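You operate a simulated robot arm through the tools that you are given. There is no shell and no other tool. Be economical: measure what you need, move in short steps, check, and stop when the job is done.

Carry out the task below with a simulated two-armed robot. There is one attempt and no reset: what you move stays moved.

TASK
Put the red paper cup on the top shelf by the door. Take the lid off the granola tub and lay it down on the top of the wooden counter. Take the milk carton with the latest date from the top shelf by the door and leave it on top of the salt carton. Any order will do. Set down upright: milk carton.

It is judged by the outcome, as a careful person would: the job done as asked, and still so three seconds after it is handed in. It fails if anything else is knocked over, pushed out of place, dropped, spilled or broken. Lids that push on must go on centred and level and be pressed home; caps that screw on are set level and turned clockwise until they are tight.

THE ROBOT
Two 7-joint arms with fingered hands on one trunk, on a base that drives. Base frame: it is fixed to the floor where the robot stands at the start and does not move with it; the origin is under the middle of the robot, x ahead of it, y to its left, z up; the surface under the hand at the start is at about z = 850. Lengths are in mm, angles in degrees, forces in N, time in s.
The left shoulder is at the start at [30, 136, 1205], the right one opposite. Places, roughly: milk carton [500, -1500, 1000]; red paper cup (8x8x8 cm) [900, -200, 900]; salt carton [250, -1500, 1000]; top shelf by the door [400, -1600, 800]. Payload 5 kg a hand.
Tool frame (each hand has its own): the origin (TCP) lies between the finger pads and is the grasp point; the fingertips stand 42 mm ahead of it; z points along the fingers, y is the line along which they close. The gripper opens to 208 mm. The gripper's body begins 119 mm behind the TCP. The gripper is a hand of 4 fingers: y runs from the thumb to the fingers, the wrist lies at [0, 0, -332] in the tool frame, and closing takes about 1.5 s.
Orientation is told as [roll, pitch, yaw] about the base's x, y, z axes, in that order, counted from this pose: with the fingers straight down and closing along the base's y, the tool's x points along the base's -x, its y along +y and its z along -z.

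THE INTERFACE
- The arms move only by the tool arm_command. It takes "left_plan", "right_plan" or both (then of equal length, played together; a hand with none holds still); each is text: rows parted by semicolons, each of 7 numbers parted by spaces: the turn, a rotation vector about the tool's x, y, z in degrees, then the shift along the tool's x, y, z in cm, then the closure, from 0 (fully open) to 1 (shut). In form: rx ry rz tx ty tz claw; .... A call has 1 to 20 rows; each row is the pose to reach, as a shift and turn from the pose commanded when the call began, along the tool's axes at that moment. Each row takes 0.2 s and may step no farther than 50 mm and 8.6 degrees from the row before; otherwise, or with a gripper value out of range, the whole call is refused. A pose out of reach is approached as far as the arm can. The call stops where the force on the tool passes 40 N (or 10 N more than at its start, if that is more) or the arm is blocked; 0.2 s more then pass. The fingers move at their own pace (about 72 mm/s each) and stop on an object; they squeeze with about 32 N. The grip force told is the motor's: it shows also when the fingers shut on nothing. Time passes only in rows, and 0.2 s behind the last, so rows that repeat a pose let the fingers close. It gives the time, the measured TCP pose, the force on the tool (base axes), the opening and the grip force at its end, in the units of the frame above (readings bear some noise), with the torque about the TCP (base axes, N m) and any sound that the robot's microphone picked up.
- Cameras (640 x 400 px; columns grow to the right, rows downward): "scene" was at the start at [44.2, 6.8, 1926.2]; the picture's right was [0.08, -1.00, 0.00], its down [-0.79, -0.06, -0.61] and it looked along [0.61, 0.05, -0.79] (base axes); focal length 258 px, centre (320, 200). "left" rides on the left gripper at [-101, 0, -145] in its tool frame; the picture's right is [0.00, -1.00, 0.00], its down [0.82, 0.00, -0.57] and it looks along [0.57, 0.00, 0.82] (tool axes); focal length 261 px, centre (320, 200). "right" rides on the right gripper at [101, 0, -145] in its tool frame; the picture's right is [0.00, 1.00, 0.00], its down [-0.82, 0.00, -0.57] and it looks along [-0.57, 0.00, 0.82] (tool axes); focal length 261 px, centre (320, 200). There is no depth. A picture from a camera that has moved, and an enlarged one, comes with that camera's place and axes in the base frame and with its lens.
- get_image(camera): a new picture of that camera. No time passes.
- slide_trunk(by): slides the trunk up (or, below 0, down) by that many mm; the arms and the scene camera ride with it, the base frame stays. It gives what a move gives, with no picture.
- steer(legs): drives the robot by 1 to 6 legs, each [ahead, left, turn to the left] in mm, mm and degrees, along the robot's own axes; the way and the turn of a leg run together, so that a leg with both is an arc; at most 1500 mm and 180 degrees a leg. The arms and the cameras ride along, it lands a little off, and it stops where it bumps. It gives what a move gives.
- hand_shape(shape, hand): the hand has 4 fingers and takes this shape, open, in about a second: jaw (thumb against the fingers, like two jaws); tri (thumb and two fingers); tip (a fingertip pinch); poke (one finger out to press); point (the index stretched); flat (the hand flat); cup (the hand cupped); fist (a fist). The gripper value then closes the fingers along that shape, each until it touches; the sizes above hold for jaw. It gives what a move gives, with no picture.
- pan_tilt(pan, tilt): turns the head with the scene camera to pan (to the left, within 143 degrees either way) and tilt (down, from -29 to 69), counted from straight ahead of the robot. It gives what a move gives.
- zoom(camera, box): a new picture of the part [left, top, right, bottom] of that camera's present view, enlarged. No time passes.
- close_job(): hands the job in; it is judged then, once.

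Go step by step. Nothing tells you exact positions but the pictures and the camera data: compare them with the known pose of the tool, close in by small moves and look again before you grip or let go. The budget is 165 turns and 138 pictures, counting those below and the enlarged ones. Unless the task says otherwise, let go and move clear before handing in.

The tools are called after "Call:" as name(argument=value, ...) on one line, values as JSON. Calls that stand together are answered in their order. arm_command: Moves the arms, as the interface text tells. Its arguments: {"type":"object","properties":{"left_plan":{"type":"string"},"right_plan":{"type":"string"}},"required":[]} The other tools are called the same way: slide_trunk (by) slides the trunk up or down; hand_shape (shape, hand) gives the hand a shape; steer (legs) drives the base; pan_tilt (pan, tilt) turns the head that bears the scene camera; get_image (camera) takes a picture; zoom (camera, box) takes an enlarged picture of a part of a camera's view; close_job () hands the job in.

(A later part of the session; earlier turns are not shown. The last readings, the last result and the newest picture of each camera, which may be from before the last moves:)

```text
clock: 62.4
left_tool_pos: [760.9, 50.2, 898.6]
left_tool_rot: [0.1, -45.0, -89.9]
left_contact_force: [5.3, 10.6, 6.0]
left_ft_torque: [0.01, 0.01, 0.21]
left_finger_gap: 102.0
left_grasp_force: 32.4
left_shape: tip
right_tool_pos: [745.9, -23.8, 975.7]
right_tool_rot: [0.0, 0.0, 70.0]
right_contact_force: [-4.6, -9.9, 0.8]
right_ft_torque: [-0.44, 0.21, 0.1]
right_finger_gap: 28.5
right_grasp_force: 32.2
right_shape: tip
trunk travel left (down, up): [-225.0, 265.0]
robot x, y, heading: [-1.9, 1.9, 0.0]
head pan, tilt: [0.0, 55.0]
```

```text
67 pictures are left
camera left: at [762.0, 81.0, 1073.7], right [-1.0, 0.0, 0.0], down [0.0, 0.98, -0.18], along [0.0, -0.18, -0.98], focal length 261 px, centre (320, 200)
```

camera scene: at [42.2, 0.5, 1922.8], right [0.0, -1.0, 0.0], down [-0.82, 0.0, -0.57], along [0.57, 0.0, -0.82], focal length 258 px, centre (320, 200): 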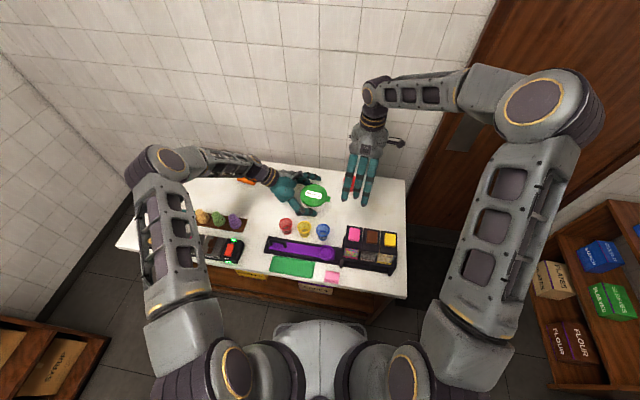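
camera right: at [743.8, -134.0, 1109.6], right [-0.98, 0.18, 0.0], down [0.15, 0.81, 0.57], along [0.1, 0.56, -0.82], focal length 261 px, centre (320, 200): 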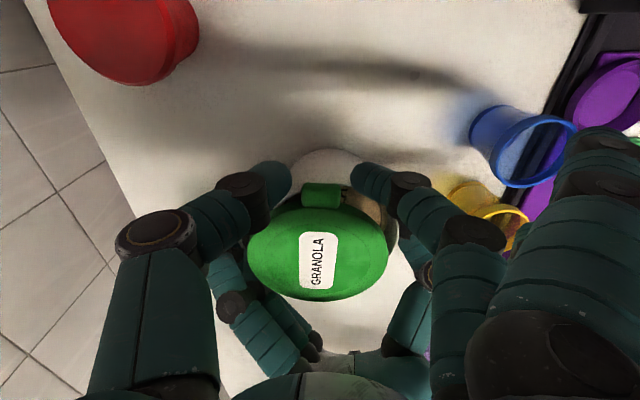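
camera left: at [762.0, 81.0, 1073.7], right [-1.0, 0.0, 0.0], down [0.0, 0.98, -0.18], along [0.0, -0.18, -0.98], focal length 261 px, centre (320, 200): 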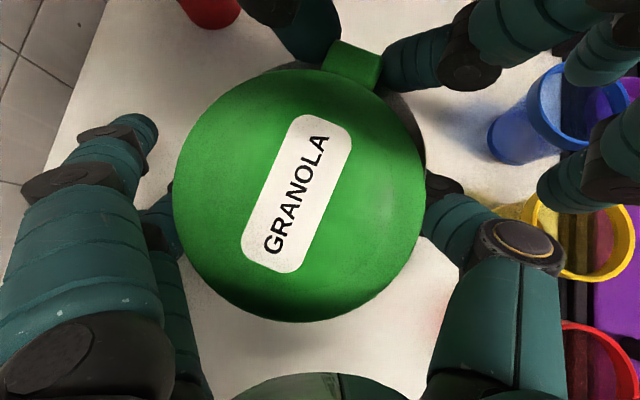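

The tab is gripped by its sides (28.5 mm). Lifting the lid slowly.

Call:
arm_command(right_plan="0 0 0 0 0 -0.5 0.92; 0 0 0 0 0 -1 0.92; 0 0 0 0 0 -1.5 0.92; 0 0 0 0 0 -2 0.92; 0 0 0 0 0 -3 0.92; 0 0 0 0 0 -4 0.92")

Call:
get_image(camera="left")

Call:
get_image(camera="right")

```text
clock: 63.8
left_tool_pos: [762.0, 50.4, 898.7]
left_tool_rot: [0.0, -45.0, -90.0]
left_contact_force: [0.6, 0.8, -0.3]
left_ft_torque: [0.06, -0.13, -0.07]
left_finger_gap: 102.2
left_grasp_force: 32.5
left_shape: tip
right_tool_pos: [745.7, -23.8, 1014.9]
right_tool_rot: [-0.1, 0.1, 70.0]
right_contact_force: [-0.7, 1.0, -0.2]
right_ft_torque: [-0.06, 0.06, 0.0]
right_finger_gap: 27.9
right_grasp_force: 32.4
right_shape: tip
trunk travel left (down, up): [-225.0, 265.0]
robot x, y, heading: [-4.3, 1.4, -0.2]
head pan, tilt: [0.0, 55.0]
```

```text
66 pictures are left
camera left: at [761.6, 80.5, 1072.8], right [-1.0, 0.0, 0.0], down [0.0, 0.98, -0.18], along [0.0, -0.18, -0.98], focal length 261 px, centre (320, 200)
```

left: 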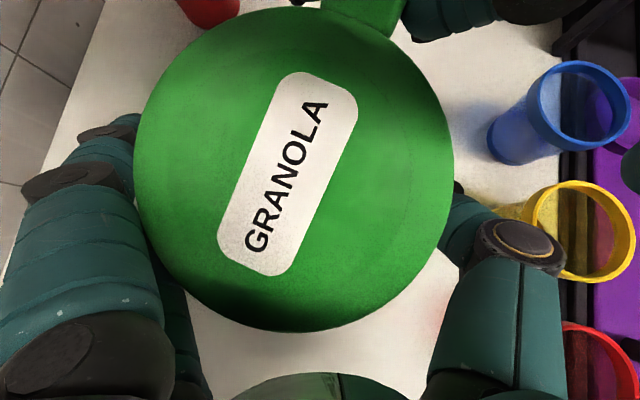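

```text
65 pictures are left
camera right: at [710.7, -118.3, 1160.1], right [-0.94, 0.35, 0.0], down [0.28, 0.77, 0.57], along [0.2, 0.54, -0.82], focal length 261 px, centre (320, 200)
```

right: 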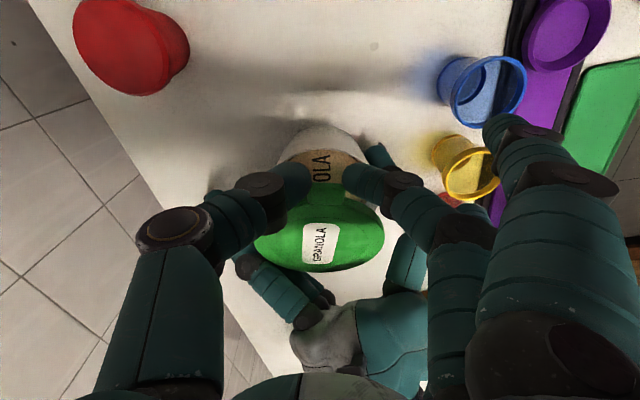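

The lid is lifted level. Carrying it toward −y over the free counter area at about (790, −280).

Call:
arm_command(right_plan="0 0 0 2 -0.8 0 0.92; 0 0 0 4 -1.7 0 0.92; 0 0 0 6.5 -2.8 -0.3 0.92; 0 0 0 9 -3.9 -0.6 0.92; 0 0 0 12 -5.2 -1 0.92; 0 0 0 15 -6.5 -1 0.92; 0 0 0 18 -7.8 -1 0.92; 0 0 0 21 -9.1 -1 0.92; 0 0 0 24 -10.4 -1 0.92; 0 0 0 26.5 -11.5 -1 0.92; 0 0 0 28.5 -12.3 -1 0.92; 0 0 0 29.8 -12.9 -1 0.92; 0 0 0 29.8 -12.9 -1 0.92")

Call:
get_image(camera="right")

Call:
get_image(camera="scene")

```text
clock: 66.6
left_tool_pos: [761.1, 50.0, 900.3]
left_tool_rot: [0.0, -45.1, -90.0]
left_contact_force: [0.3, 0.9, 0.2]
left_ft_torque: [0.04, -0.09, 0.03]
left_finger_gap: 102.2
left_grasp_force: 32.0
left_shape: tip
right_tool_pos: [766.2, -347.3, 1023.7]
right_tool_rot: [-0.1, 0.0, 70.0]
right_contact_force: [0.5, -0.1, -0.8]
right_ft_torque: [-0.04, -0.02, 0.01]
right_finger_gap: 28.1
right_grasp_force: 31.9
right_shape: tip
trunk travel left (down, up): [-225.0, 265.0]
robot x, y, heading: [-1.5, -0.2, 0.1]
head pan, tilt: [0.0, 55.0]
```

```text
64 pictures are left
camera right: at [730.9, -442.6, 1169.6], right [-0.94, 0.35, 0.0], down [0.28, 0.77, 0.57], along [0.2, 0.54, -0.82], focal length 261 px, centre (320, 200)
```

right: 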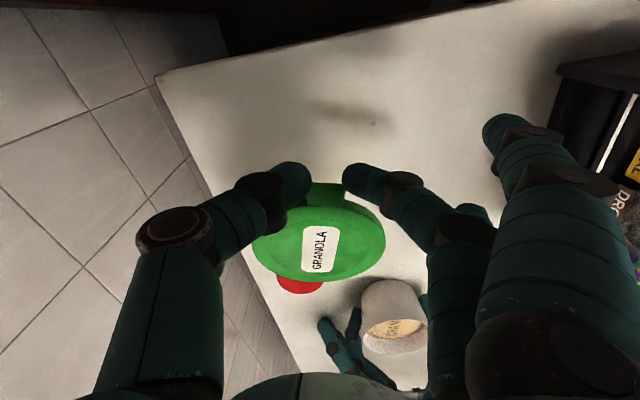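

```text
63 pictures are left
camera scene: at [42.1, 1.0, 1922.8], right [0.0, -1.0, 0.0], down [-0.82, 0.0, -0.57], along [0.57, 0.0, -0.82], focal length 258 px, centre (320, 200)
```

scene: 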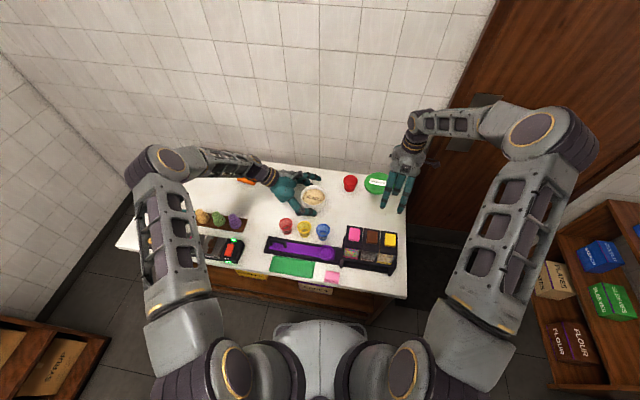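

The lid is held over free space. Lowering it to the counter.

Call:
arm_command(right_plan="0 0 0 0 0 3 0.92; 0 0 0 0 0 6 0.92; 0 0 0 0 0 8.5 0.92; 0 0 0 0 0 10.5 0.92; 0 0 0 0 0 11.5 0.92; 0 0 0 0 0 12 0.92; 0 0 0 0 0 12.3 0.92; 0 0 0 0 0 12.3 0.92")

Call:
get_image(camera="right")

Call:
zoom(camera="scene", box=[320, 130, 440, 220])

```text
clock: 68.4
left_tool_pos: [761.2, 50.7, 898.2]
left_tool_rot: [0.1, -44.9, -90.0]
left_contact_force: [-0.4, 0.3, 0.6]
left_ft_torque: [0.13, -0.12, -0.01]
left_finger_gap: 101.9
left_grasp_force: 32.2
left_shape: tip
right_tool_pos: [765.8, -348.2, 900.6]
right_tool_rot: [0.0, 0.0, 70.0]
right_contact_force: [-0.2, -0.2, -0.4]
right_ft_torque: [0.0, -0.05, -0.02]
right_finger_gap: 28.1
right_grasp_force: 32.3
right_shape: tip
trunk travel left (down, up): [-225.0, 265.0]
robot x, y, heading: [2.1, 2.4, -0.1]
head pan, tilt: [0.0, 55.0]
```

```text
62 pictures are left
camera right: at [730.9, -442.5, 1047.0], right [-0.94, 0.35, 0.0], down [0.28, 0.77, 0.57], along [0.2, 0.54, -0.82], focal length 261 px, centre (320, 200)
```

right: 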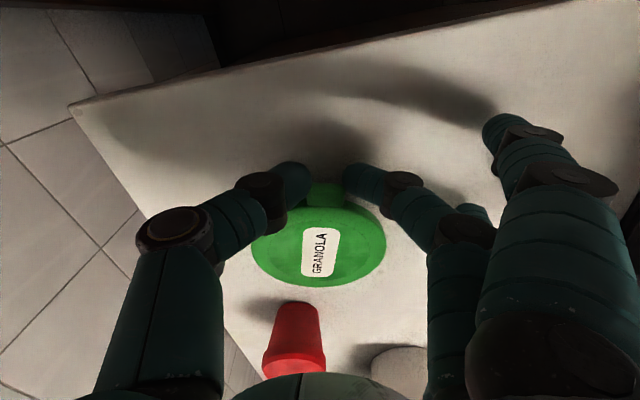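

```text
4.44 times, centred on (380, 175) of scene
camera zoom: at [42.1, 0.7, 1922.8], right [0.0, -1.0, 0.0], down [-0.82, 0.0, -0.57], along [0.57, 0.0, -0.82], focal length 1146 px, centre (53, 311)
```

zoom: 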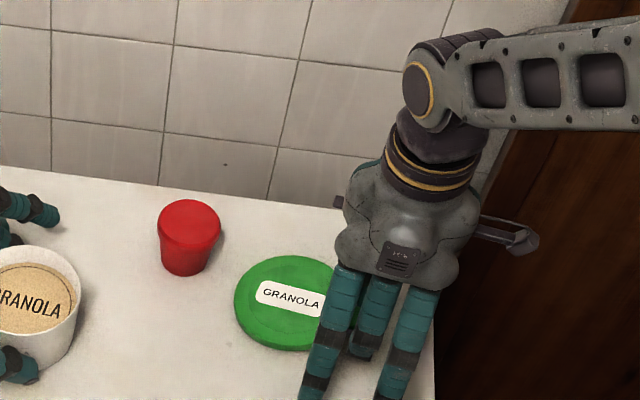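

Almost down with no contact yet. A last few millimetres, then let go gently and rise.

Call:
arm_command(right_plan="0 0 0 0 0 0.2 0.92; 0 0 0 0 0 0.4 0.92; 0 0 0 0 0 0.6 0.92; 0 0 0 0 0 0.6 0.88; 0 0 0 0 0 0.6 0.82; 0 0 0 0 0 0.5 0.75; 0 0 0 0 0 0.3 0.68; 0 0 0 0 0 0 0.65; 0 0 0 0 0 -2 0.6; 0 0 0 0 0 -6 0.6; 0 0 0 0 0 -10 0.6; 0 0 0 0 0 -14 0.6; 0 0 0 0 0 -18 0.6")

Call:
get_image(camera="right")

```text
clock: 71.2
left_tool_pos: [761.1, 50.2, 900.3]
left_tool_rot: [0.1, -45.0, -90.0]
left_contact_force: [0.2, 1.1, -0.3]
left_ft_torque: [0.07, -0.23, -0.01]
left_finger_gap: 102.0
left_grasp_force: 32.1
left_shape: tip
right_tool_pos: [761.9, -346.3, 1082.3]
right_tool_rot: [0.1, -0.1, 70.0]
right_contact_force: [0.0, 0.4, -0.4]
right_ft_torque: [-0.09, -0.11, 0.03]
right_finger_gap: 82.7
right_grasp_force: 0.0
right_shape: tip
trunk travel left (down, up): [-225.0, 265.0]
robot x, y, heading: [-4.7, 1.2, -0.1]
head pan, tilt: [0.0, 55.0]
```

```text
60 pictures are left
camera right: at [728.1, -440.2, 1227.6], right [-0.94, 0.35, 0.0], down [0.28, 0.77, 0.57], along [0.2, 0.54, -0.82], focal length 261 px, centre (320, 200)
```

right: 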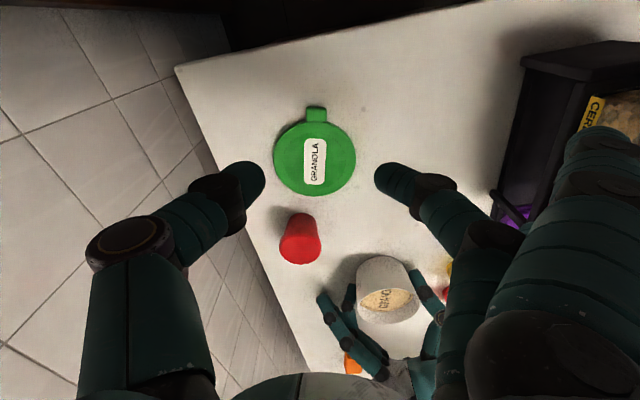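

The lid lies flat on the counter. Now the left hand lets go of the tub and backs off along its approach line; the right hand returns to jaw.

Call:
arm_command(left_plan="0 0 0 0 0 0 0.7; 0 0 0 0 0 0 0.4; 0 0 0 0 0 0 0.22; 0 0 0 0 0 0 0.2; 0 0 0 0 0 0 0.2; 0 0 0 0 0 -1 0.2; 0 0 0 0 0 -3 0.2; 0 0 0 0 0 -6 0.2; 0 0 0 0 0 -10 0.2; 0 0 0 0 0 -14 0.2; 0 0 0 0 0 -18 0.2; 0 0 0 0 0 -22.6 0.2; 0 0 0 0 0 -26 0.2")

Call:
hand_shape(hand="right", shape="jaw")

Call:
get_image(camera="scene")

Call:
get_image(camera="left")

```text
clock: 74.0
left_tool_pos: [758.7, 236.2, 1083.9]
left_tool_rot: [-0.1, -45.0, -89.9]
left_contact_force: [-1.0, 0.3, -0.7]
left_ft_torque: [0.02, 0.0, -0.01]
left_finger_gap: 166.2
left_grasp_force: 0.1
left_shape: tip
right_tool_pos: [762.9, -347.7, 1082.2]
right_tool_rot: [0.0, 0.0, 70.0]
right_contact_force: [-0.4, 0.4, 0.7]
right_ft_torque: [-0.05, -0.03, 0.0]
right_finger_gap: 82.7
right_grasp_force: 0.1
right_shape: tip
trunk travel left (down, up): [-225.0, 265.0]
robot x, y, heading: [0.3, 1.6, 0.1]
head pan, tilt: [0.0, 55.0]
```

```text
clock: 74.9
left_tool_pos: [757.7, 235.3, 1082.6]
left_tool_rot: [0.0, -45.0, -90.0]
left_contact_force: [-0.6, -0.4, -0.2]
left_ft_torque: [0.0, -0.01, 0.02]
left_finger_gap: 166.2
left_grasp_force: 0.0
left_shape: tip
right_tool_pos: [763.7, -346.5, 1080.4]
right_tool_rot: [0.0, 0.0, 69.9]
right_contact_force: [0.7, 0.0, -0.6]
right_ft_torque: [0.01, 0.0, 0.02]
right_finger_gap: 207.9
right_grasp_force: 0.0
right_shape: jaw
trunk travel left (down, up): [-225.0, 265.0]
robot x, y, heading: [2.6, 0.3, 0.1]
head pan, tilt: [0.0, 55.0]
```

```text
59 pictures are left
camera scene: at [41.7, 0.8, 1922.8], right [0.0, -1.0, 0.0], down [-0.82, 0.0, -0.57], along [0.57, 0.0, -0.82], focal length 258 px, centre (320, 200)
```

scene: 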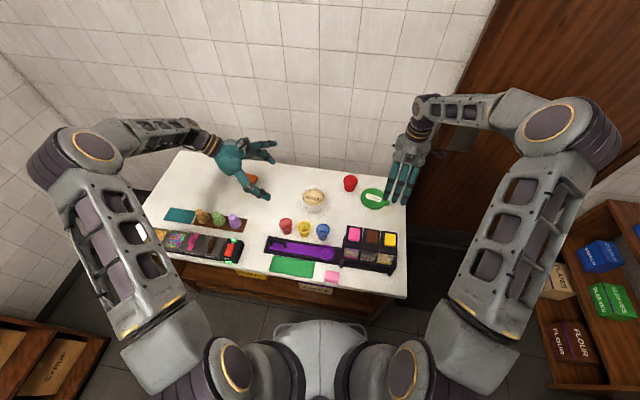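

```text
58 pictures are left
camera left: at [759.3, 265.5, 1257.5], right [-1.0, 0.0, 0.0], down [0.0, 0.98, -0.18], along [0.0, -0.18, -0.98], focal length 261 px, centre (320, 200)
```

left: 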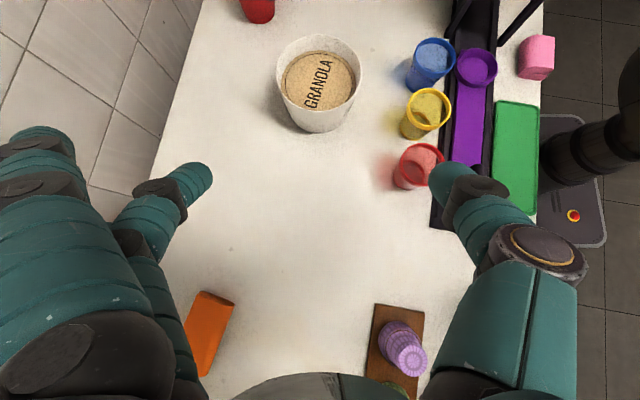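

The tub stands undisturbed and open, lid is on the counter. Next the red cup at about (868, −153): right hand over it, closing along y. The left hand also folds back to jaw.

Call:
arm_command(right_plan="0 0 7.8 -2.4 -0.3 0 0; 0 0 15.6 -4.8 -0.7 0 0; 0 0 23.3 -7.3 -1 0 0; 0 0 31.1 -9.7 -1.4 0 0; 0 0 38.9 -12.1 -1.7 0 0; 0 0 46.7 -14.5 -2.1 0 0.1; 0 0 54.4 -17 -2.4 0 0.2; 0 0 62.2 -19.4 -2.8 0 0.25; 0 0 70 -21.8 -3.1 0 0.25; 0 0 70 -21.8 -3.1 0 0.25")

Call:
get_image(camera="right")

```text
clock: 77.1
left_tool_pos: [759.7, 233.9, 1083.9]
left_tool_rot: [0.1, -44.9, -90.0]
left_contact_force: [-1.3, 0.0, 0.3]
left_ft_torque: [0.08, -0.03, -0.01]
left_finger_gap: 166.1
left_grasp_force: 0.0
left_shape: tip
right_tool_pos: [868.1, -154.1, 1081.2]
right_tool_rot: [-0.1, 0.0, 0.0]
right_contact_force: [-0.3, 0.4, 0.0]
right_ft_torque: [0.05, -0.03, 0.0]
right_finger_gap: 156.4
right_grasp_force: 0.0
right_shape: jaw
trunk travel left (down, up): [-225.0, 265.0]
robot x, y, heading: [3.5, 2.2, 0.0]
head pan, tilt: [0.0, 55.0]
```

```text
57 pictures are left
camera right: at [767.2, -153.3, 1226.7], right [0.01, 1.0, 0.0], down [0.82, -0.01, 0.57], along [0.57, 0.0, -0.82], focal length 261 px, centre (320, 200)
```

right: 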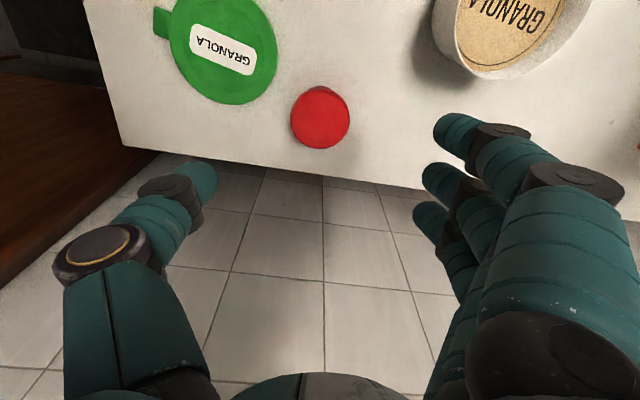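

Cup centre at (862, −153), top about 70 mm wide. Descending to grip it, then check.

Call:
arm_command(right_plan="0 0 0 0.5 0 4 0.35; 0 0 0 0.5 0 8 0.37; 0 0 0 0.5 0 12 0.37; 0 0 0 0.5 0 15 0.37; 0 0 0 0.5 0 17.5 0.37; 0 0 0 0.5 0 18.1 0.37")

Call:
get_image(camera="right")

```text
clock: 78.5
left_tool_pos: [758.7, 235.4, 1084.6]
left_tool_rot: [0.1, -45.0, -90.1]
left_contact_force: [0.1, -1.0, -0.2]
left_ft_torque: [0.04, 0.0, 0.04]
left_finger_gap: 166.1
left_grasp_force: 0.0
left_shape: tip
right_tool_pos: [863.8, -151.1, 902.9]
right_tool_rot: [0.0, -0.2, 0.1]
right_contact_force: [-2.1, 1.9, 16.2]
right_ft_torque: [-1.39, 0.2, -0.18]
right_finger_gap: 131.2
right_grasp_force: 0.0
right_shape: jaw
trunk travel left (down, up): [-225.0, 265.0]
robot x, y, heading: [-0.5, 3.4, 0.2]
head pan, tilt: [0.0, 55.0]
```

```text
56 pictures are left
camera right: at [762.3, -152.0, 1048.6], right [0.0, 1.0, 0.0], down [0.82, 0.0, 0.57], along [0.57, 0.0, -0.82], focal length 261 px, centre (320, 200)
```

right: 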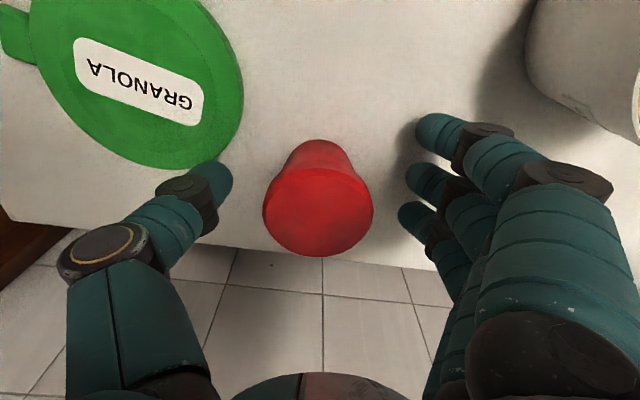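

The thumb tip is touching the lid edge (16 N). Raise 15 mm straight away, narrow the opening and look.

Call:
arm_command(right_plan="0 0 0 0 0 -0.8 0.37; 0 0 0 0 0 -1.5 0.4; 0 0 0 0 0.3 -1.5 0.5; 0 0 0 0 0.3 -1.5 0.54; 0 0 0 0 0.3 -1.5 0.54")

Call:
get_image(camera="right")

```text
clock: 79.7
left_tool_pos: [760.0, 235.0, 1082.8]
left_tool_rot: [0.0, -45.0, -90.0]
left_contact_force: [-0.6, 0.8, 0.6]
left_ft_torque: [0.01, 0.01, -0.04]
left_finger_gap: 165.8
left_grasp_force: 0.0
left_shape: tip
right_tool_pos: [863.9, -150.4, 916.3]
right_tool_rot: [0.0, 0.1, -0.1]
right_contact_force: [-0.2, -0.9, 0.1]
right_ft_torque: [-0.03, 0.02, 0.0]
right_finger_gap: 96.9
right_grasp_force: 0.1
right_shape: jaw
trunk travel left (down, up): [-225.0, 265.0]
robot x, y, heading: [0.4, -0.9, -0.2]
head pan, tilt: [0.0, 55.0]
```

```text
55 pictures are left
camera right: at [762.9, -149.7, 1061.6], right [0.0, 1.0, 0.0], down [0.82, 0.0, 0.57], along [0.57, 0.0, -0.82], focal length 261 px, centre (320, 200)
```

right: 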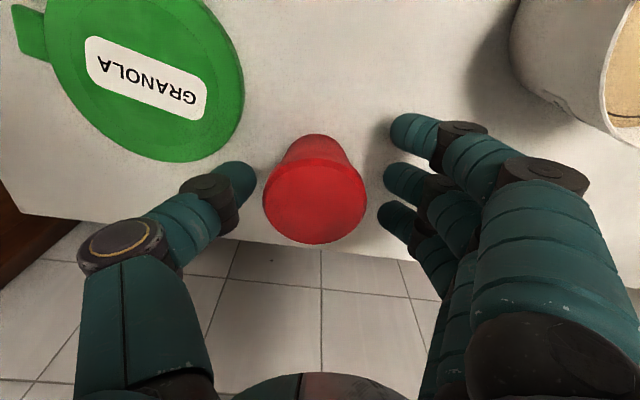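

Lid still flat. With the opening now 97 mm the thumb clears it: lower 12 mm and close on the cup.

Call:
arm_command(right_plan="0 0 0 0 0 0.6 0.54; 0 0 0 0 0 1.2 0.54; 0 0 0 0 0 1.2 0.65; 0 0 0 0 0 1.2 0.8; 0 0 0 0 0 1.2 1; 0 0 0 0 0 1.2 1; 0 0 0 0 0 1.2 1")

Call:
get_image(camera="right")

```text
clock: 81.3
left_tool_pos: [759.2, 233.6, 1083.9]
left_tool_rot: [0.0, -45.0, -90.0]
left_contact_force: [0.2, 0.5, 0.0]
left_ft_torque: [0.0, -0.01, 0.03]
left_finger_gap: 166.4
left_grasp_force: 0.1
left_shape: tip
right_tool_pos: [865.0, -150.3, 905.3]
right_tool_rot: [0.0, 0.0, 0.1]
right_contact_force: [-0.1, 0.3, -0.2]
right_ft_torque: [0.03, -0.04, -0.03]
right_finger_gap: 35.8
right_grasp_force: 32.2
right_shape: jaw
trunk travel left (down, up): [-225.0, 265.0]
robot x, y, heading: [0.8, 0.2, 0.3]
head pan, tilt: [0.0, 55.0]
```

```text
54 pictures are left
camera right: at [763.7, -150.1, 1049.7], right [0.0, 1.0, 0.0], down [0.82, 0.0, 0.57], along [0.57, 0.0, -0.82], focal length 261 px, centre (320, 200)
```

right: 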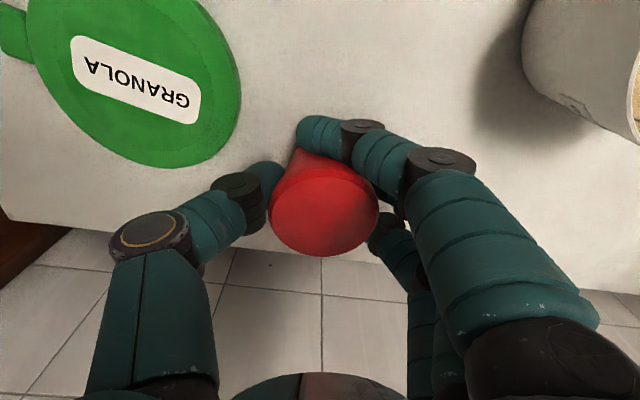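

The cup is gripped under its rim. Lift it clear and look at the result.

Call:
arm_command(right_plan="0 0 0 0 0 -1 1; 0 0 0 0 0 -3 1; 0 0 0 0 0 -6 1; 0 0 0 0 0 -10 1; 0 0 0 0 0 -14 1; 0 0 0 2 0 -18 1; 0 0 0 5 0 -22 1; 0 0 0 9 0 -25 1; 0 0 0 13 0 -28 1; 0 0 0 17 0 -30 1; 0 0 0 21 0 -30 1; 0 0 0 25 0 -30 1; 0 0 0 28 0 -30 1; 0 0 0 30 0 -30 1", left_plan="0 0 0 0 0 -1 0.2; 0 0 0 0 0 -3 0.2; 0 0 0 0 0 -5 0.2; 0 0 0 0 0 -7 0.2; 0 0 0 0 0 -9 0.2; 0 0 0 0 0 -11 0.2; 0 0 0 0 -1 -13 0.2; 0 0 0 0 -3 -14 0.2; 0 0 0 0 -6 -14 0.2; 0 0 0 0 -9 -14 0.2; 0 0 0 0 -12 -14 0.2; 0 0 0 0 -15 -14 0.2; 0 0 0 0 -18 -14 0.2; 0 0 0 0 -20 -14 0.2")

Call:
get_image(camera="right")

Call:
get_image(camera="scene")

```text
clock: 84.3
left_tool_pos: [561.0, 333.3, 1182.1]
left_tool_rot: [0.1, -45.1, -90.1]
left_contact_force: [-0.1, 0.0, 0.2]
left_ft_torque: [0.08, -0.09, 0.04]
left_finger_gap: 166.1
left_grasp_force: 0.0
left_shape: tip
right_tool_pos: [560.9, -149.8, 1205.4]
right_tool_rot: [0.1, 0.0, 0.0]
right_contact_force: [-1.0, -0.6, -0.8]
right_ft_torque: [0.02, -0.07, 0.0]
right_finger_gap: 35.7
right_grasp_force: 31.6
right_shape: jaw
trunk travel left (down, up): [-225.0, 265.0]
robot x, y, heading: [0.2, -3.8, -0.1]
head pan, tilt: [0.0, 55.0]
```

```text
53 pictures are left
camera right: at [461.2, -149.6, 1350.8], right [0.0, 1.0, 0.0], down [0.82, 0.0, 0.57], along [0.57, 0.0, -0.82], focal length 261 px, centre (320, 200)
```

right: 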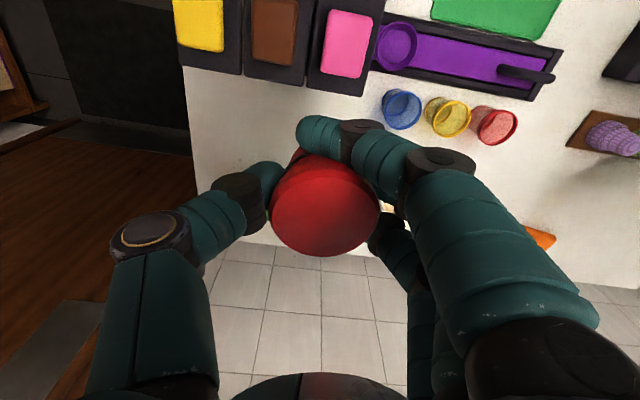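

```text
52 pictures are left
camera scene: at [40.2, 0.5, 1922.9], right [0.0, -1.0, 0.0], down [-0.82, 0.0, -0.57], along [0.57, 0.0, -0.82], focal length 258 px, centre (320, 200)
```

scene: 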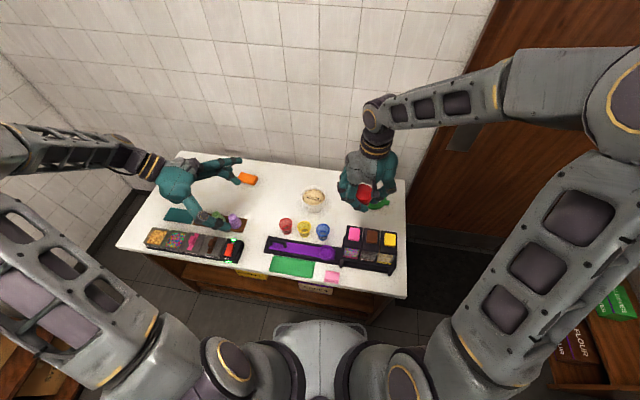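

The cup is held. The shelf unit stands roughly along y≈−1400…−1700 and the room is turned about −9°. I drive: back off, turn right ~99°, go ahead, then sidle left in front of the shelf.

Call:
steer(legs=[[-100, 0, 0], [0, 0, -99], [600, 0, 0], [0, 500, 0]])

Call:
pan_tilt(pan=0, tilt=45)

Call:
get_image(camera="scene")

```text
clock: 95.2
left_tool_pos: [510.3, -1301.2, 1179.8]
left_tool_rot: [0.1, -45.1, 169.5]
left_contact_force: [1.4, -0.3, -0.2]
left_ft_torque: [0.02, 0.07, 0.01]
left_finger_gap: 166.0
left_grasp_force: 0.0
left_shape: tip
right_tool_pos: [36.9, -1213.2, 1204.2]
right_tool_rot: [0.0, 0.1, -100.5]
right_contact_force: [0.9, -0.5, -1.8]
right_ft_torque: [0.06, 0.06, 0.01]
right_finger_gap: 35.6
right_grasp_force: 32.1
right_shape: jaw
trunk travel left (down, up): [-225.0, 265.0]
robot x, y, heading: [286.3, -688.8, -100.7]
head pan, tilt: [0.0, 55.0]
```

```text
clock: 96.0
left_tool_pos: [508.9, -1300.4, 1180.3]
left_tool_rot: [-0.1, -45.0, 169.5]
left_contact_force: [-0.2, 0.5, 0.2]
left_ft_torque: [0.01, 0.01, -0.02]
left_finger_gap: 166.1
left_grasp_force: 0.0
left_shape: tip
right_tool_pos: [35.5, -1213.5, 1205.0]
right_tool_rot: [0.0, 0.0, -100.6]
right_contact_force: [-0.1, -0.6, -1.1]
right_ft_torque: [0.03, -0.03, 0.0]
right_finger_gap: 35.5
right_grasp_force: 32.0
right_shape: jaw
trunk travel left (down, up): [-225.0, 265.0]
robot x, y, heading: [283.2, -690.9, -100.4]
head pan, tilt: [0.0, 45.0]
```

```text
51 pictures are left
camera scene: at [275.5, -736.7, 1936.2], right [-0.98, 0.18, 0.0], down [0.13, 0.7, -0.71], along [-0.13, -0.69, -0.71], focal length 258 px, centre (320, 200)
```

scene: 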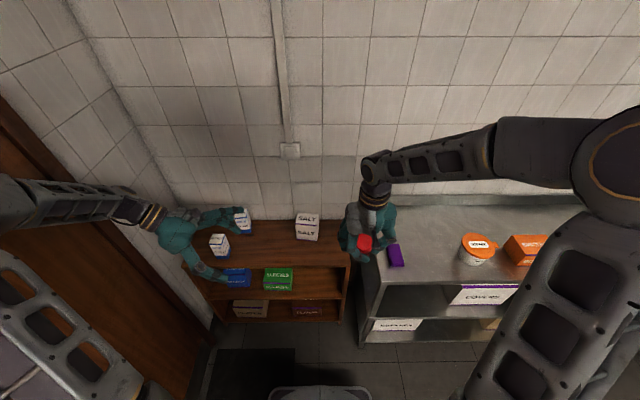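

In front of the shelf. Zooming to locate milk, salt and the free space.

Call:
zoom(camera="scene", box=[170, 180, 410, 330])

Call:
get_image(camera="right")

Call:
get_image(camera="left")

```text
2.67 times, centred on (290, 255) of scene
camera zoom: at [275.5, -736.7, 1936.2], right [-0.98, 0.18, 0.0], down [0.13, 0.7, -0.71], along [-0.13, -0.69, -0.71], focal length 688 px, centre (400, 53)
```

zoom: 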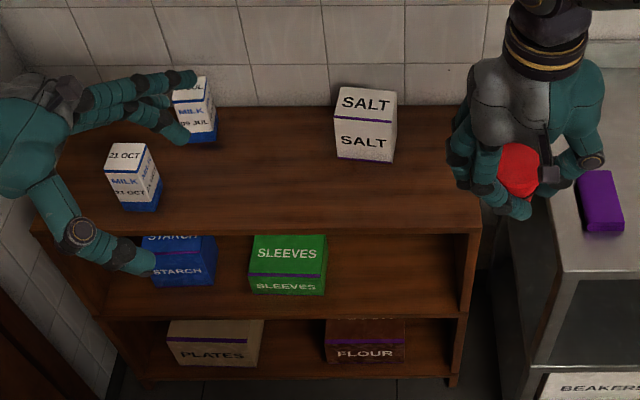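

```text
49 pictures are left
camera right: at [54.6, -1114.3, 1350.3], right [0.98, -0.19, 0.0], down [-0.15, -0.81, 0.57], along [-0.11, -0.56, -0.82], focal length 261 px, centre (320, 200)
```

right: 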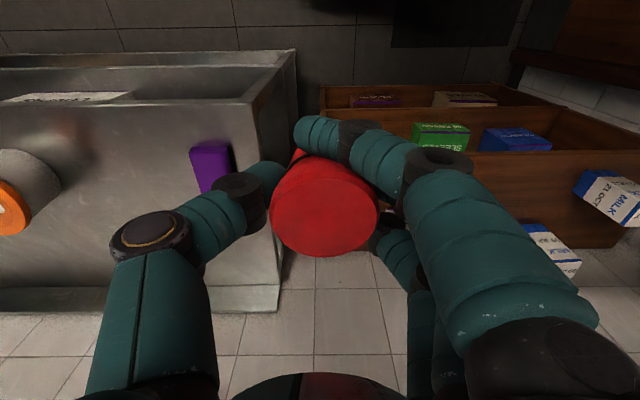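

```text
48 pictures are left
camera left: at [540.2, -1307.0, 1355.2], right [0.18, 0.98, 0.0], down [0.97, -0.18, -0.18], along [-0.17, 0.03, -0.98], focal length 261 px, centre (320, 200)
```

left: 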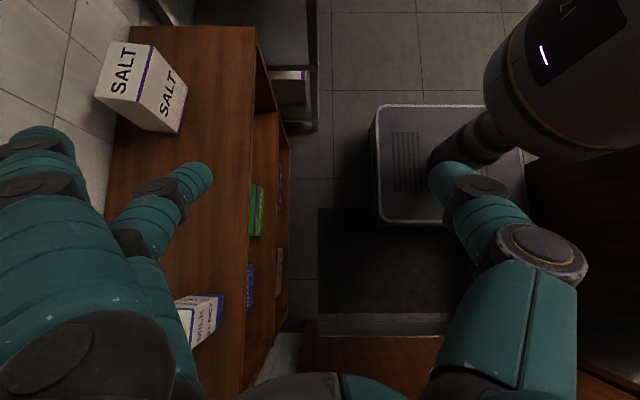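

Shelf top is at z≈802; milk 21 OCT at (617, −1545), 09 JUL at (506, −1669), salt at (176, −1595) with top z≈937. Moving a bit closer and left so both arms reach.

Call:
steer(legs=[[98, 118, 1]])

Call:
hand_shape(hand="left", shape="jaw")

Call:
zoom(camera="scene", box=[170, 180, 410, 330])

```text
clock: 97.3
left_tool_pos: [598.7, -1406.8, 1184.9]
left_tool_rot: [0.1, -45.0, 169.6]
left_contact_force: [-0.6, -0.6, -0.5]
left_ft_torque: [0.03, -0.02, 0.0]
left_finger_gap: 166.4
left_grasp_force: 0.0
left_shape: tip
right_tool_pos: [133.2, -1331.3, 1204.4]
right_tool_rot: [0.6, 0.0, -99.6]
right_contact_force: [0.2, 1.1, -1.4]
right_ft_torque: [0.03, 0.03, 0.0]
right_finger_gap: 35.3
right_grasp_force: 32.1
right_shape: jaw
trunk travel left (down, up): [-225.0, 265.0]
robot x, y, heading: [382.1, -803.8, -99.5]
head pan, tilt: [0.0, 45.0]
```

```text
clock: 98.2
left_tool_pos: [598.2, -1408.0, 1185.7]
left_tool_rot: [0.0, -45.3, 169.1]
left_contact_force: [-0.2, 0.0, -0.2]
left_ft_torque: [-0.04, -0.05, -0.01]
left_finger_gap: 207.9
left_grasp_force: 0.0
left_shape: jaw
right_tool_pos: [136.4, -1331.0, 1203.9]
right_tool_rot: [0.4, -0.1, -99.6]
right_contact_force: [-0.6, -0.9, -1.0]
right_ft_torque: [0.03, 0.02, -0.02]
right_finger_gap: 35.2
right_grasp_force: 32.0
right_shape: jaw
trunk travel left (down, up): [-225.0, 265.0]
robot x, y, heading: [384.7, -804.7, -99.4]
head pan, tilt: [0.0, 45.0]
```

```text
2.67 times, centred on (290, 255) of scene
camera zoom: at [363.2, -850.2, 1936.2], right [-0.99, 0.17, -0.01], down [0.12, 0.7, -0.71], along [-0.11, -0.7, -0.71], focal length 688 px, centre (400, 53)
```

zoom: 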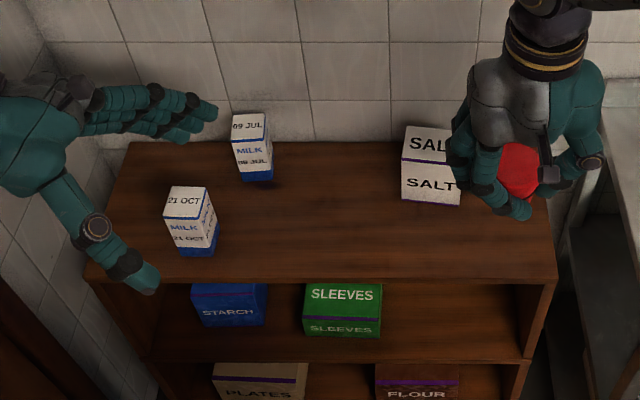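

Free spot for the cup at about (370, −1540). Moving the right hand above it, while the left hand backs off a little.

Call:
arm_command(right_plan="0 0 0 -2.1 3.3 0 1; 0 0 0 -4.2 6.7 0 1; 0 0 0 -6.3 10 0 1; 0 0 0 -8.4 13.4 0 1; 0 0 0 -10.4 16.7 2 1; 0 0 0 -12.5 20 5 1; 0 0 0 -14.6 23.4 8 1; 0 0 0 -16.7 26.7 11 1; 0 0 0 -16.7 26.7 14 1; 0 0 0 -16.7 26.7 17 1; 0 0 0 -16.7 26.7 20 1; 0 0 0 -16.7 26.7 20 1", left_plan="0 0 0 0 0 -2 0; 0 0 0 0 0 -4 0; 0 0 0 0 0 -6 0; 0 0 0 0 0 -8 0; 0 0 0 0 0 -10 0; 0 0 0 0 0 -10 0; 0 0 0 0 0 -10 0; 0 0 0 0 0 -10 0; 0 0 0 0 0 -10 0; 0 0 0 0 0 -10 0; 0 0 0 0 0 -10 0; 0 0 0 0 0 -10 0")

Call:
get_image(camera="scene")

Call:
get_image(camera="right")

```text
clock: 98.7
left_tool_pos: [593.9, -1402.8, 1194.1]
left_tool_rot: [-0.7, -46.6, 168.1]
left_contact_force: [-0.7, 0.4, 0.3]
left_ft_torque: [-0.03, -0.08, -0.01]
left_finger_gap: 208.0
left_grasp_force: 0.0
left_shape: jaw
right_tool_pos: [165.6, -1355.9, 1206.9]
right_tool_rot: [0.1, -0.1, -99.6]
right_contact_force: [3.4, 1.5, 0.7]
right_ft_torque: [-0.25, 0.48, 0.06]
right_finger_gap: 35.0
right_grasp_force: 32.1
right_shape: jaw
trunk travel left (down, up): [-225.0, 265.0]
robot x, y, heading: [383.1, -801.5, -99.8]
head pan, tilt: [0.0, 45.0]
stopped in row 2 (left hand): the force on the tool passed its limit at 82 N (the readings are from after the stop); the commanded pose is now the measured one
```

```text
46 pictures are left
camera scene: at [369.3, -850.6, 1936.9], right [-0.99, 0.17, 0.0], down [0.12, 0.7, -0.71], along [-0.12, -0.7, -0.71], focal length 258 px, centre (320, 200)
```

scene: 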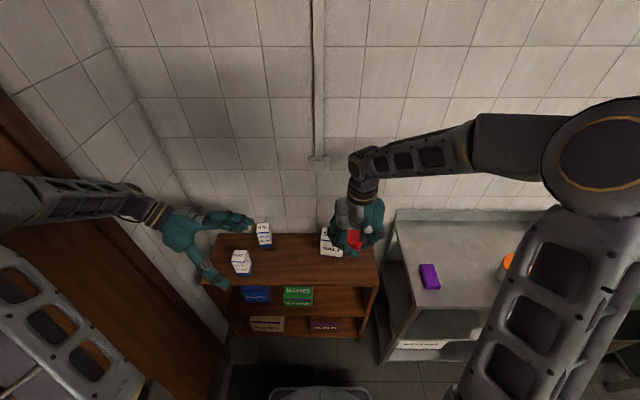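

```text
45 pictures are left
camera right: at [182.5, -1255.7, 1351.5], right [0.99, -0.17, 0.0], down [-0.14, -0.81, 0.57], along [-0.1, -0.57, -0.82], focal length 261 px, centre (320, 200)
```

right: 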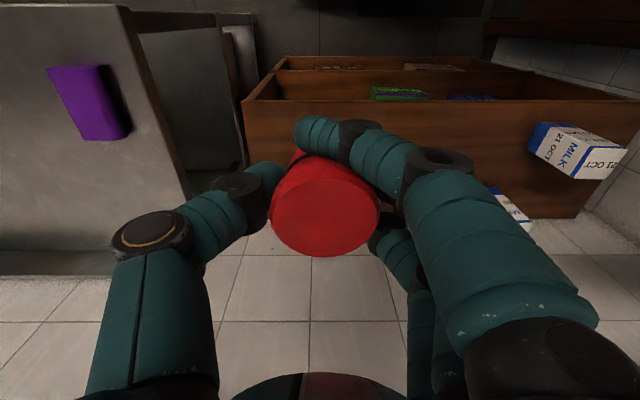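

The left wrist/forearm touched the side wall and stopped; nothing was moved. I turn the left tool to point straight down (pulling the wrist away from the wall) and carry on with the cup.

Call:
arm_command(left_plan="0 7.5 0 0 0 0 0; 0 15 0 0 0 0 0; 0 22 0 0 0 0 0; 0 30 0 0 0 0 0; 0 37 0 0 0 0 0; 0 43.4 0 0 0 0 0; 0 43.4 0 0 0 0 0")

Call:
arm_command(right_plan="0 0 0 -2 3.2 0 1; 0 0 0 -4 6.4 0 1; 0 0 0 -6 9.6 0 1; 0 0 0 -8.4 13.2 0 1; 0 0 0 -10.5 16.5 2 1; 0 0 0 -12.6 19.8 5 1; 0 0 0 -14.7 23.2 8 1; 0 0 0 -14.7 23.2 11 1; 0 0 0 -14.7 23.2 14 1; 0 0 0 -14.7 23.2 17 1; 0 0 0 -14.7 23.2 20 1; 0 0 0 -14.7 23.2 20 1")

Call:
get_image(camera="scene")

Call:
get_image(camera="right")

```text
clock: 100.3
left_tool_pos: [607.1, -1403.9, 1191.1]
left_tool_rot: [-0.8, -3.1, 168.6]
left_contact_force: [-0.2, -0.2, -0.2]
left_ft_torque: [0.03, 0.01, 0.02]
left_finger_gap: 208.1
left_grasp_force: 0.1
left_shape: jaw
right_tool_pos: [169.8, -1356.4, 1204.2]
right_tool_rot: [0.0, 0.0, -99.7]
right_contact_force: [0.6, -0.4, -2.1]
right_ft_torque: [0.0, 0.03, -0.03]
right_finger_gap: 35.0
right_grasp_force: 32.2
right_shape: jaw
trunk travel left (down, up): [-225.0, 265.0]
robot x, y, heading: [388.3, -802.6, -99.8]
head pan, tilt: [0.0, 45.0]
```

```text
clock: 102.9
left_tool_pos: [606.4, -1403.6, 1190.6]
left_tool_rot: [-0.7, -3.1, 168.5]
left_contact_force: [0.4, 0.8, 0.7]
left_ft_torque: [-0.05, 0.02, -0.01]
left_finger_gap: 207.9
left_grasp_force: 0.1
left_shape: jaw
right_tool_pos: [375.0, -1541.0, 1004.0]
right_tool_rot: [0.0, 0.0, -99.6]
right_contact_force: [0.0, 0.0, -1.1]
right_ft_torque: [-0.08, -0.01, -0.03]
right_finger_gap: 35.2
right_grasp_force: 32.2
right_shape: jaw
trunk travel left (down, up): [-225.0, 265.0]
robot x, y, heading: [385.0, -801.3, -99.7]
head pan, tilt: [0.0, 45.0]
```

```text
44 pictures are left
camera scene: at [374.6, -851.6, 1936.3], right [-0.99, 0.17, 0.0], down [0.12, 0.7, -0.71], along [-0.12, -0.7, -0.71], focal length 258 px, centre (320, 200)
```

scene: 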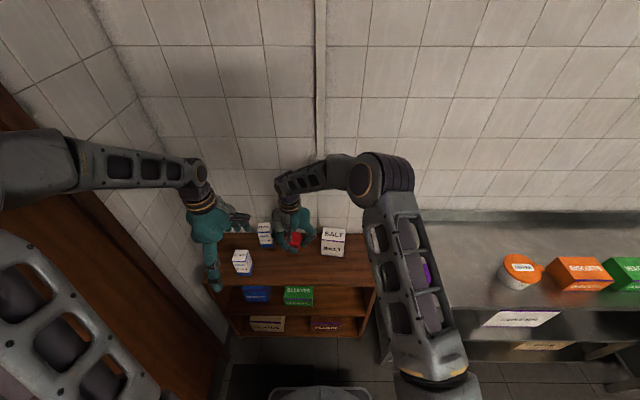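

```text
43 pictures are left
camera right: at [391.5, -1441.4, 1150.3], right [0.99, -0.17, 0.0], down [-0.14, -0.81, 0.57], along [-0.1, -0.56, -0.82], focal length 261 px, centre (320, 200)
```

right: 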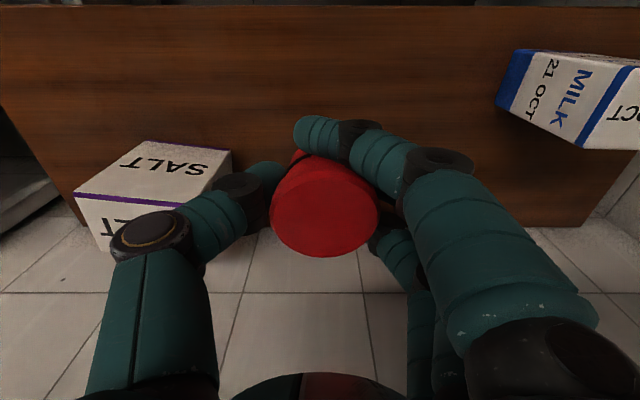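

Clear of the salt. Lowering the cup toward the shelf top (z≈802, cup bottom about 55 mm below TCP).

Call:
arm_command(right_plan="0 0 0 0 0 3 1; 0 0 0 0 0 6 1; 0 0 0 0 0 9 1; 0 0 0 0 0 11 1; 0 0 0 0 0 12.5 1; 0 0 0 0 0 13.5 1; 0 0 0 0 0 13.5 1")

Call:
zoom(camera="scene", box=[220, 190, 380, 290])

Call:
get_image(camera="left")

```text
clock: 104.5
left_tool_pos: [606.4, -1403.2, 1191.3]
left_tool_rot: [-0.7, -3.1, 168.7]
left_contact_force: [-0.2, -0.8, 0.3]
left_ft_torque: [0.02, 0.0, 0.0]
left_finger_gap: 208.2
left_grasp_force: 0.0
left_shape: jaw
right_tool_pos: [373.6, -1541.4, 870.8]
right_tool_rot: [0.1, -0.2, -99.6]
right_contact_force: [-2.8, 2.6, 23.2]
right_ft_torque: [-0.25, -0.09, 0.0]
right_finger_gap: 35.9
right_grasp_force: 32.0
right_shape: jaw
trunk travel left (down, up): [-225.0, 265.0]
robot x, y, heading: [383.2, -800.5, -99.5]
head pan, tilt: [0.0, 45.0]
```

```text
4.00 times, centred on (300, 240) of scene
camera zoom: at [374.5, -850.4, 1936.6], right [-0.99, 0.17, 0.0], down [0.12, 0.7, -0.71], along [-0.12, -0.7, -0.71], focal length 1032 px, centre (400, 40)
```

zoom: 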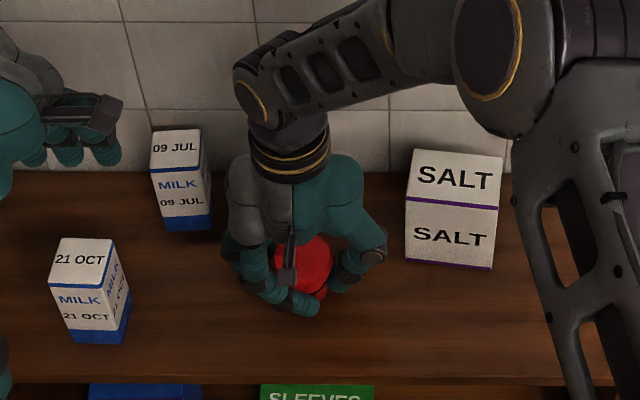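

```text
41 pictures are left
camera left: at [515.4, -1386.8, 1342.0], right [0.19, 0.98, 0.01], down [0.83, -0.17, 0.53], along [0.52, -0.09, -0.85], focal length 261 px, centre (320, 200)
```

left: 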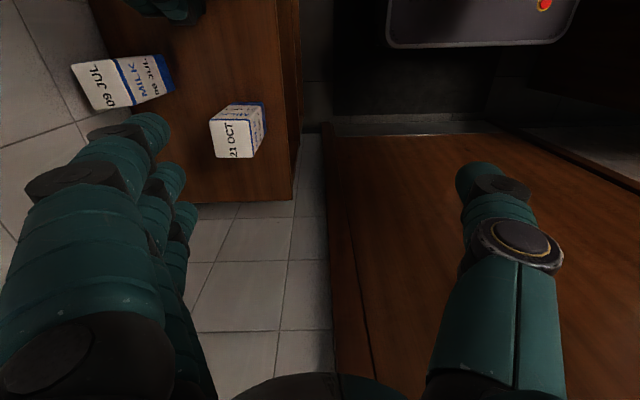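

The cup is on the shelf (23 N contact). Ease up 2 mm, open, and rise clear.

Call:
arm_command(right_plan="0 0 0 0 0 -0.2 1; 0 0 0 0 0 -0.2 0.8; 0 0 0 0 0 -0.2 0.65; 0 0 0 0 0 -0.2 0.55; 0 0 0 0 0 -0.2 0.5; 0 0 0 0 0 -0.2 0.48; 0 0 0 0 0 -1 0.48; 0 0 0 0 0 -3 0.48; 0 0 0 0 0 -6 0.48; 0 0 0 0 0 -10 0.48; 0 0 0 0 0 -14 0.48; 0 0 0 0 0 -18 0.48; 0 0 0 0 0 -22 0.48")

Call:
get_image(camera="right")

```text
clock: 107.3
left_tool_pos: [607.1, -1401.0, 1191.9]
left_tool_rot: [-0.8, -3.0, 168.5]
left_contact_force: [-1.0, 0.5, 0.2]
left_ft_torque: [-0.1, 0.01, 0.0]
left_finger_gap: 207.6
left_grasp_force: 0.1
left_shape: jaw
right_tool_pos: [372.1, -1538.6, 1089.9]
right_tool_rot: [-0.1, 0.0, -99.5]
right_contact_force: [1.0, 1.7, -1.6]
right_ft_torque: [-0.09, 0.03, 0.01]
right_finger_gap: 107.2
right_grasp_force: 0.1
right_shape: jaw
trunk travel left (down, up): [-225.0, 265.0]
robot x, y, heading: [383.0, -800.6, -99.7]
head pan, tilt: [0.0, 45.0]
```

```text
40 pictures are left
camera right: at [390.3, -1439.6, 1236.1], right [0.99, -0.17, 0.0], down [-0.14, -0.81, 0.57], along [-0.1, -0.56, -0.82], focal length 261 px, centre (320, 200)
```

right: 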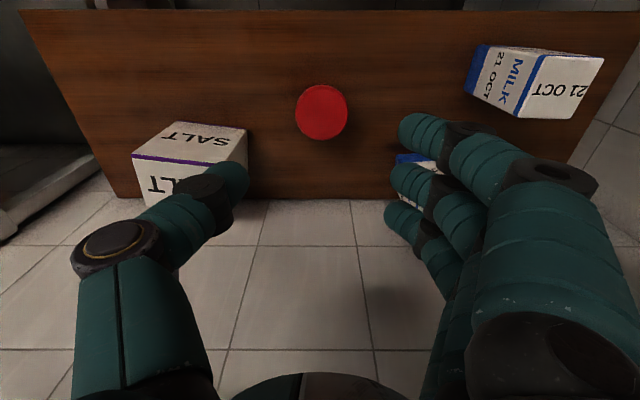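

The cup stands on the top shelf. Milk 21 OCT is near (613, −1531), salt's top centre near (179, −1592), z≈938. Right arm retreats to the right while the left levels its tool.

Call:
arm_command(right_plan="0 0 0 0 0 -3 0.48; 0 0 0 2 -1 -6 0.48; 0 0 0 4 -4 -8 0.48; 0 0 0 6 -8 -8 0.48; 0 0 0 8 -12 -8 0.48; 0 0 0 10 -16 -8 0.48; 0 0 0 13 -20 -8 0.48; 0 0 0 16 -24 -8 0.48; 0 0 0 19 -28 -8 0.48; 0 0 0 21 -32 -8 0.48; 0 0 0 23 -35.6 -8 0.48; 0 0 0 23 -35.6 -8 0.48", left_plan="0 1.5 0 0 0 0 0; 0 3.1 0 0 0 0 0; 0 3.1 0 0 0 0 0; 0 3.1 0 0 0 0 0; 0 3.1 0 0 0 0 0; 0 3.1 0 0 0 0 0; 0 3.1 0 0 0 0 0; 0 3.1 0 0 0 0 0; 0 3.1 0 0 0 0 0; 0 3.1 0 0 0 0 0; 0 3.1 0 0 0 0 0; 0 3.1 0 0 0 0 0")

Call:
arm_command(left_plan="0 0 -8.4 0 0 0 0; 0 0 -16.7 0 0 0 0; 0 0 -25 0 0 0 0; 0 0 -33.4 0 0 0 0; 0 0 -41.7 0 0 0 0; 0 0 -50 0 0 0 0; 0 0 -58.4 0 0 0 0; 0 0 -66.8 0 0 0 0; 0 0 -75.1 0 0 0 0; 0 0 -83.5 0 0 0 0; 0 0 -91.8 0 0 0 0; 0 0 -91.8 0 0 0 0")

Call:
get_image(camera="left")

```text
clock: 109.9
left_tool_pos: [607.7, -1404.9, 1189.3]
left_tool_rot: [-0.8, 0.1, 168.5]
left_contact_force: [0.2, -0.7, -1.1]
left_ft_torque: [0.08, 0.03, 0.01]
left_finger_gap: 207.7
left_grasp_force: 0.1
left_shape: jaw
right_tool_pos: [60.6, -1255.0, 1168.2]
right_tool_rot: [0.0, -0.1, -99.6]
right_contact_force: [0.5, -0.2, 0.0]
right_ft_torque: [0.09, 0.04, 0.0]
right_finger_gap: 107.7
right_grasp_force: 0.0
right_shape: jaw
trunk travel left (down, up): [-225.0, 265.0]
robot x, y, heading: [384.9, -800.7, -99.5]
head pan, tilt: [0.0, 45.0]
```

```text
clock: 112.5
left_tool_pos: [607.0, -1404.9, 1190.6]
left_tool_rot: [0.1, 0.7, -99.6]
left_contact_force: [-0.5, -0.7, -0.5]
left_ft_torque: [0.01, 0.05, -0.04]
left_finger_gap: 207.5
left_grasp_force: 0.1
left_shape: jaw
right_tool_pos: [59.9, -1255.0, 1168.4]
right_tool_rot: [0.0, 0.0, -99.6]
right_contact_force: [0.7, -0.4, 0.2]
right_ft_torque: [-0.03, -0.02, 0.04]
right_finger_gap: 107.8
right_grasp_force: 0.0
right_shape: jaw
trunk travel left (down, up): [-225.0, 265.0]
robot x, y, heading: [387.6, -799.2, -99.8]
head pan, tilt: [0.0, 45.0]
```

```text
39 pictures are left
camera left: at [590.4, -1505.4, 1334.5], right [-0.99, 0.16, 0.0], down [0.13, 0.8, 0.58], along [0.09, 0.57, -0.81], focal length 261 px, centre (320, 200)
```

left: 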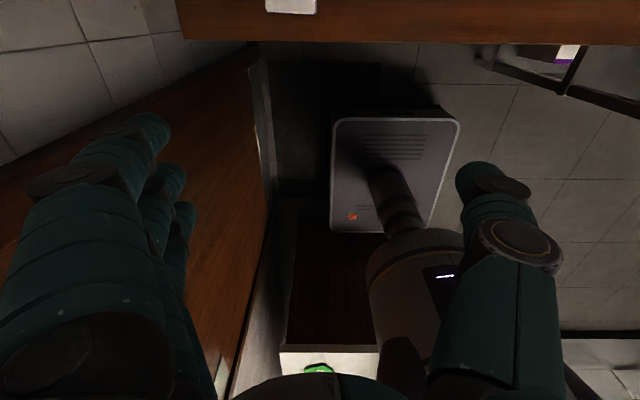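

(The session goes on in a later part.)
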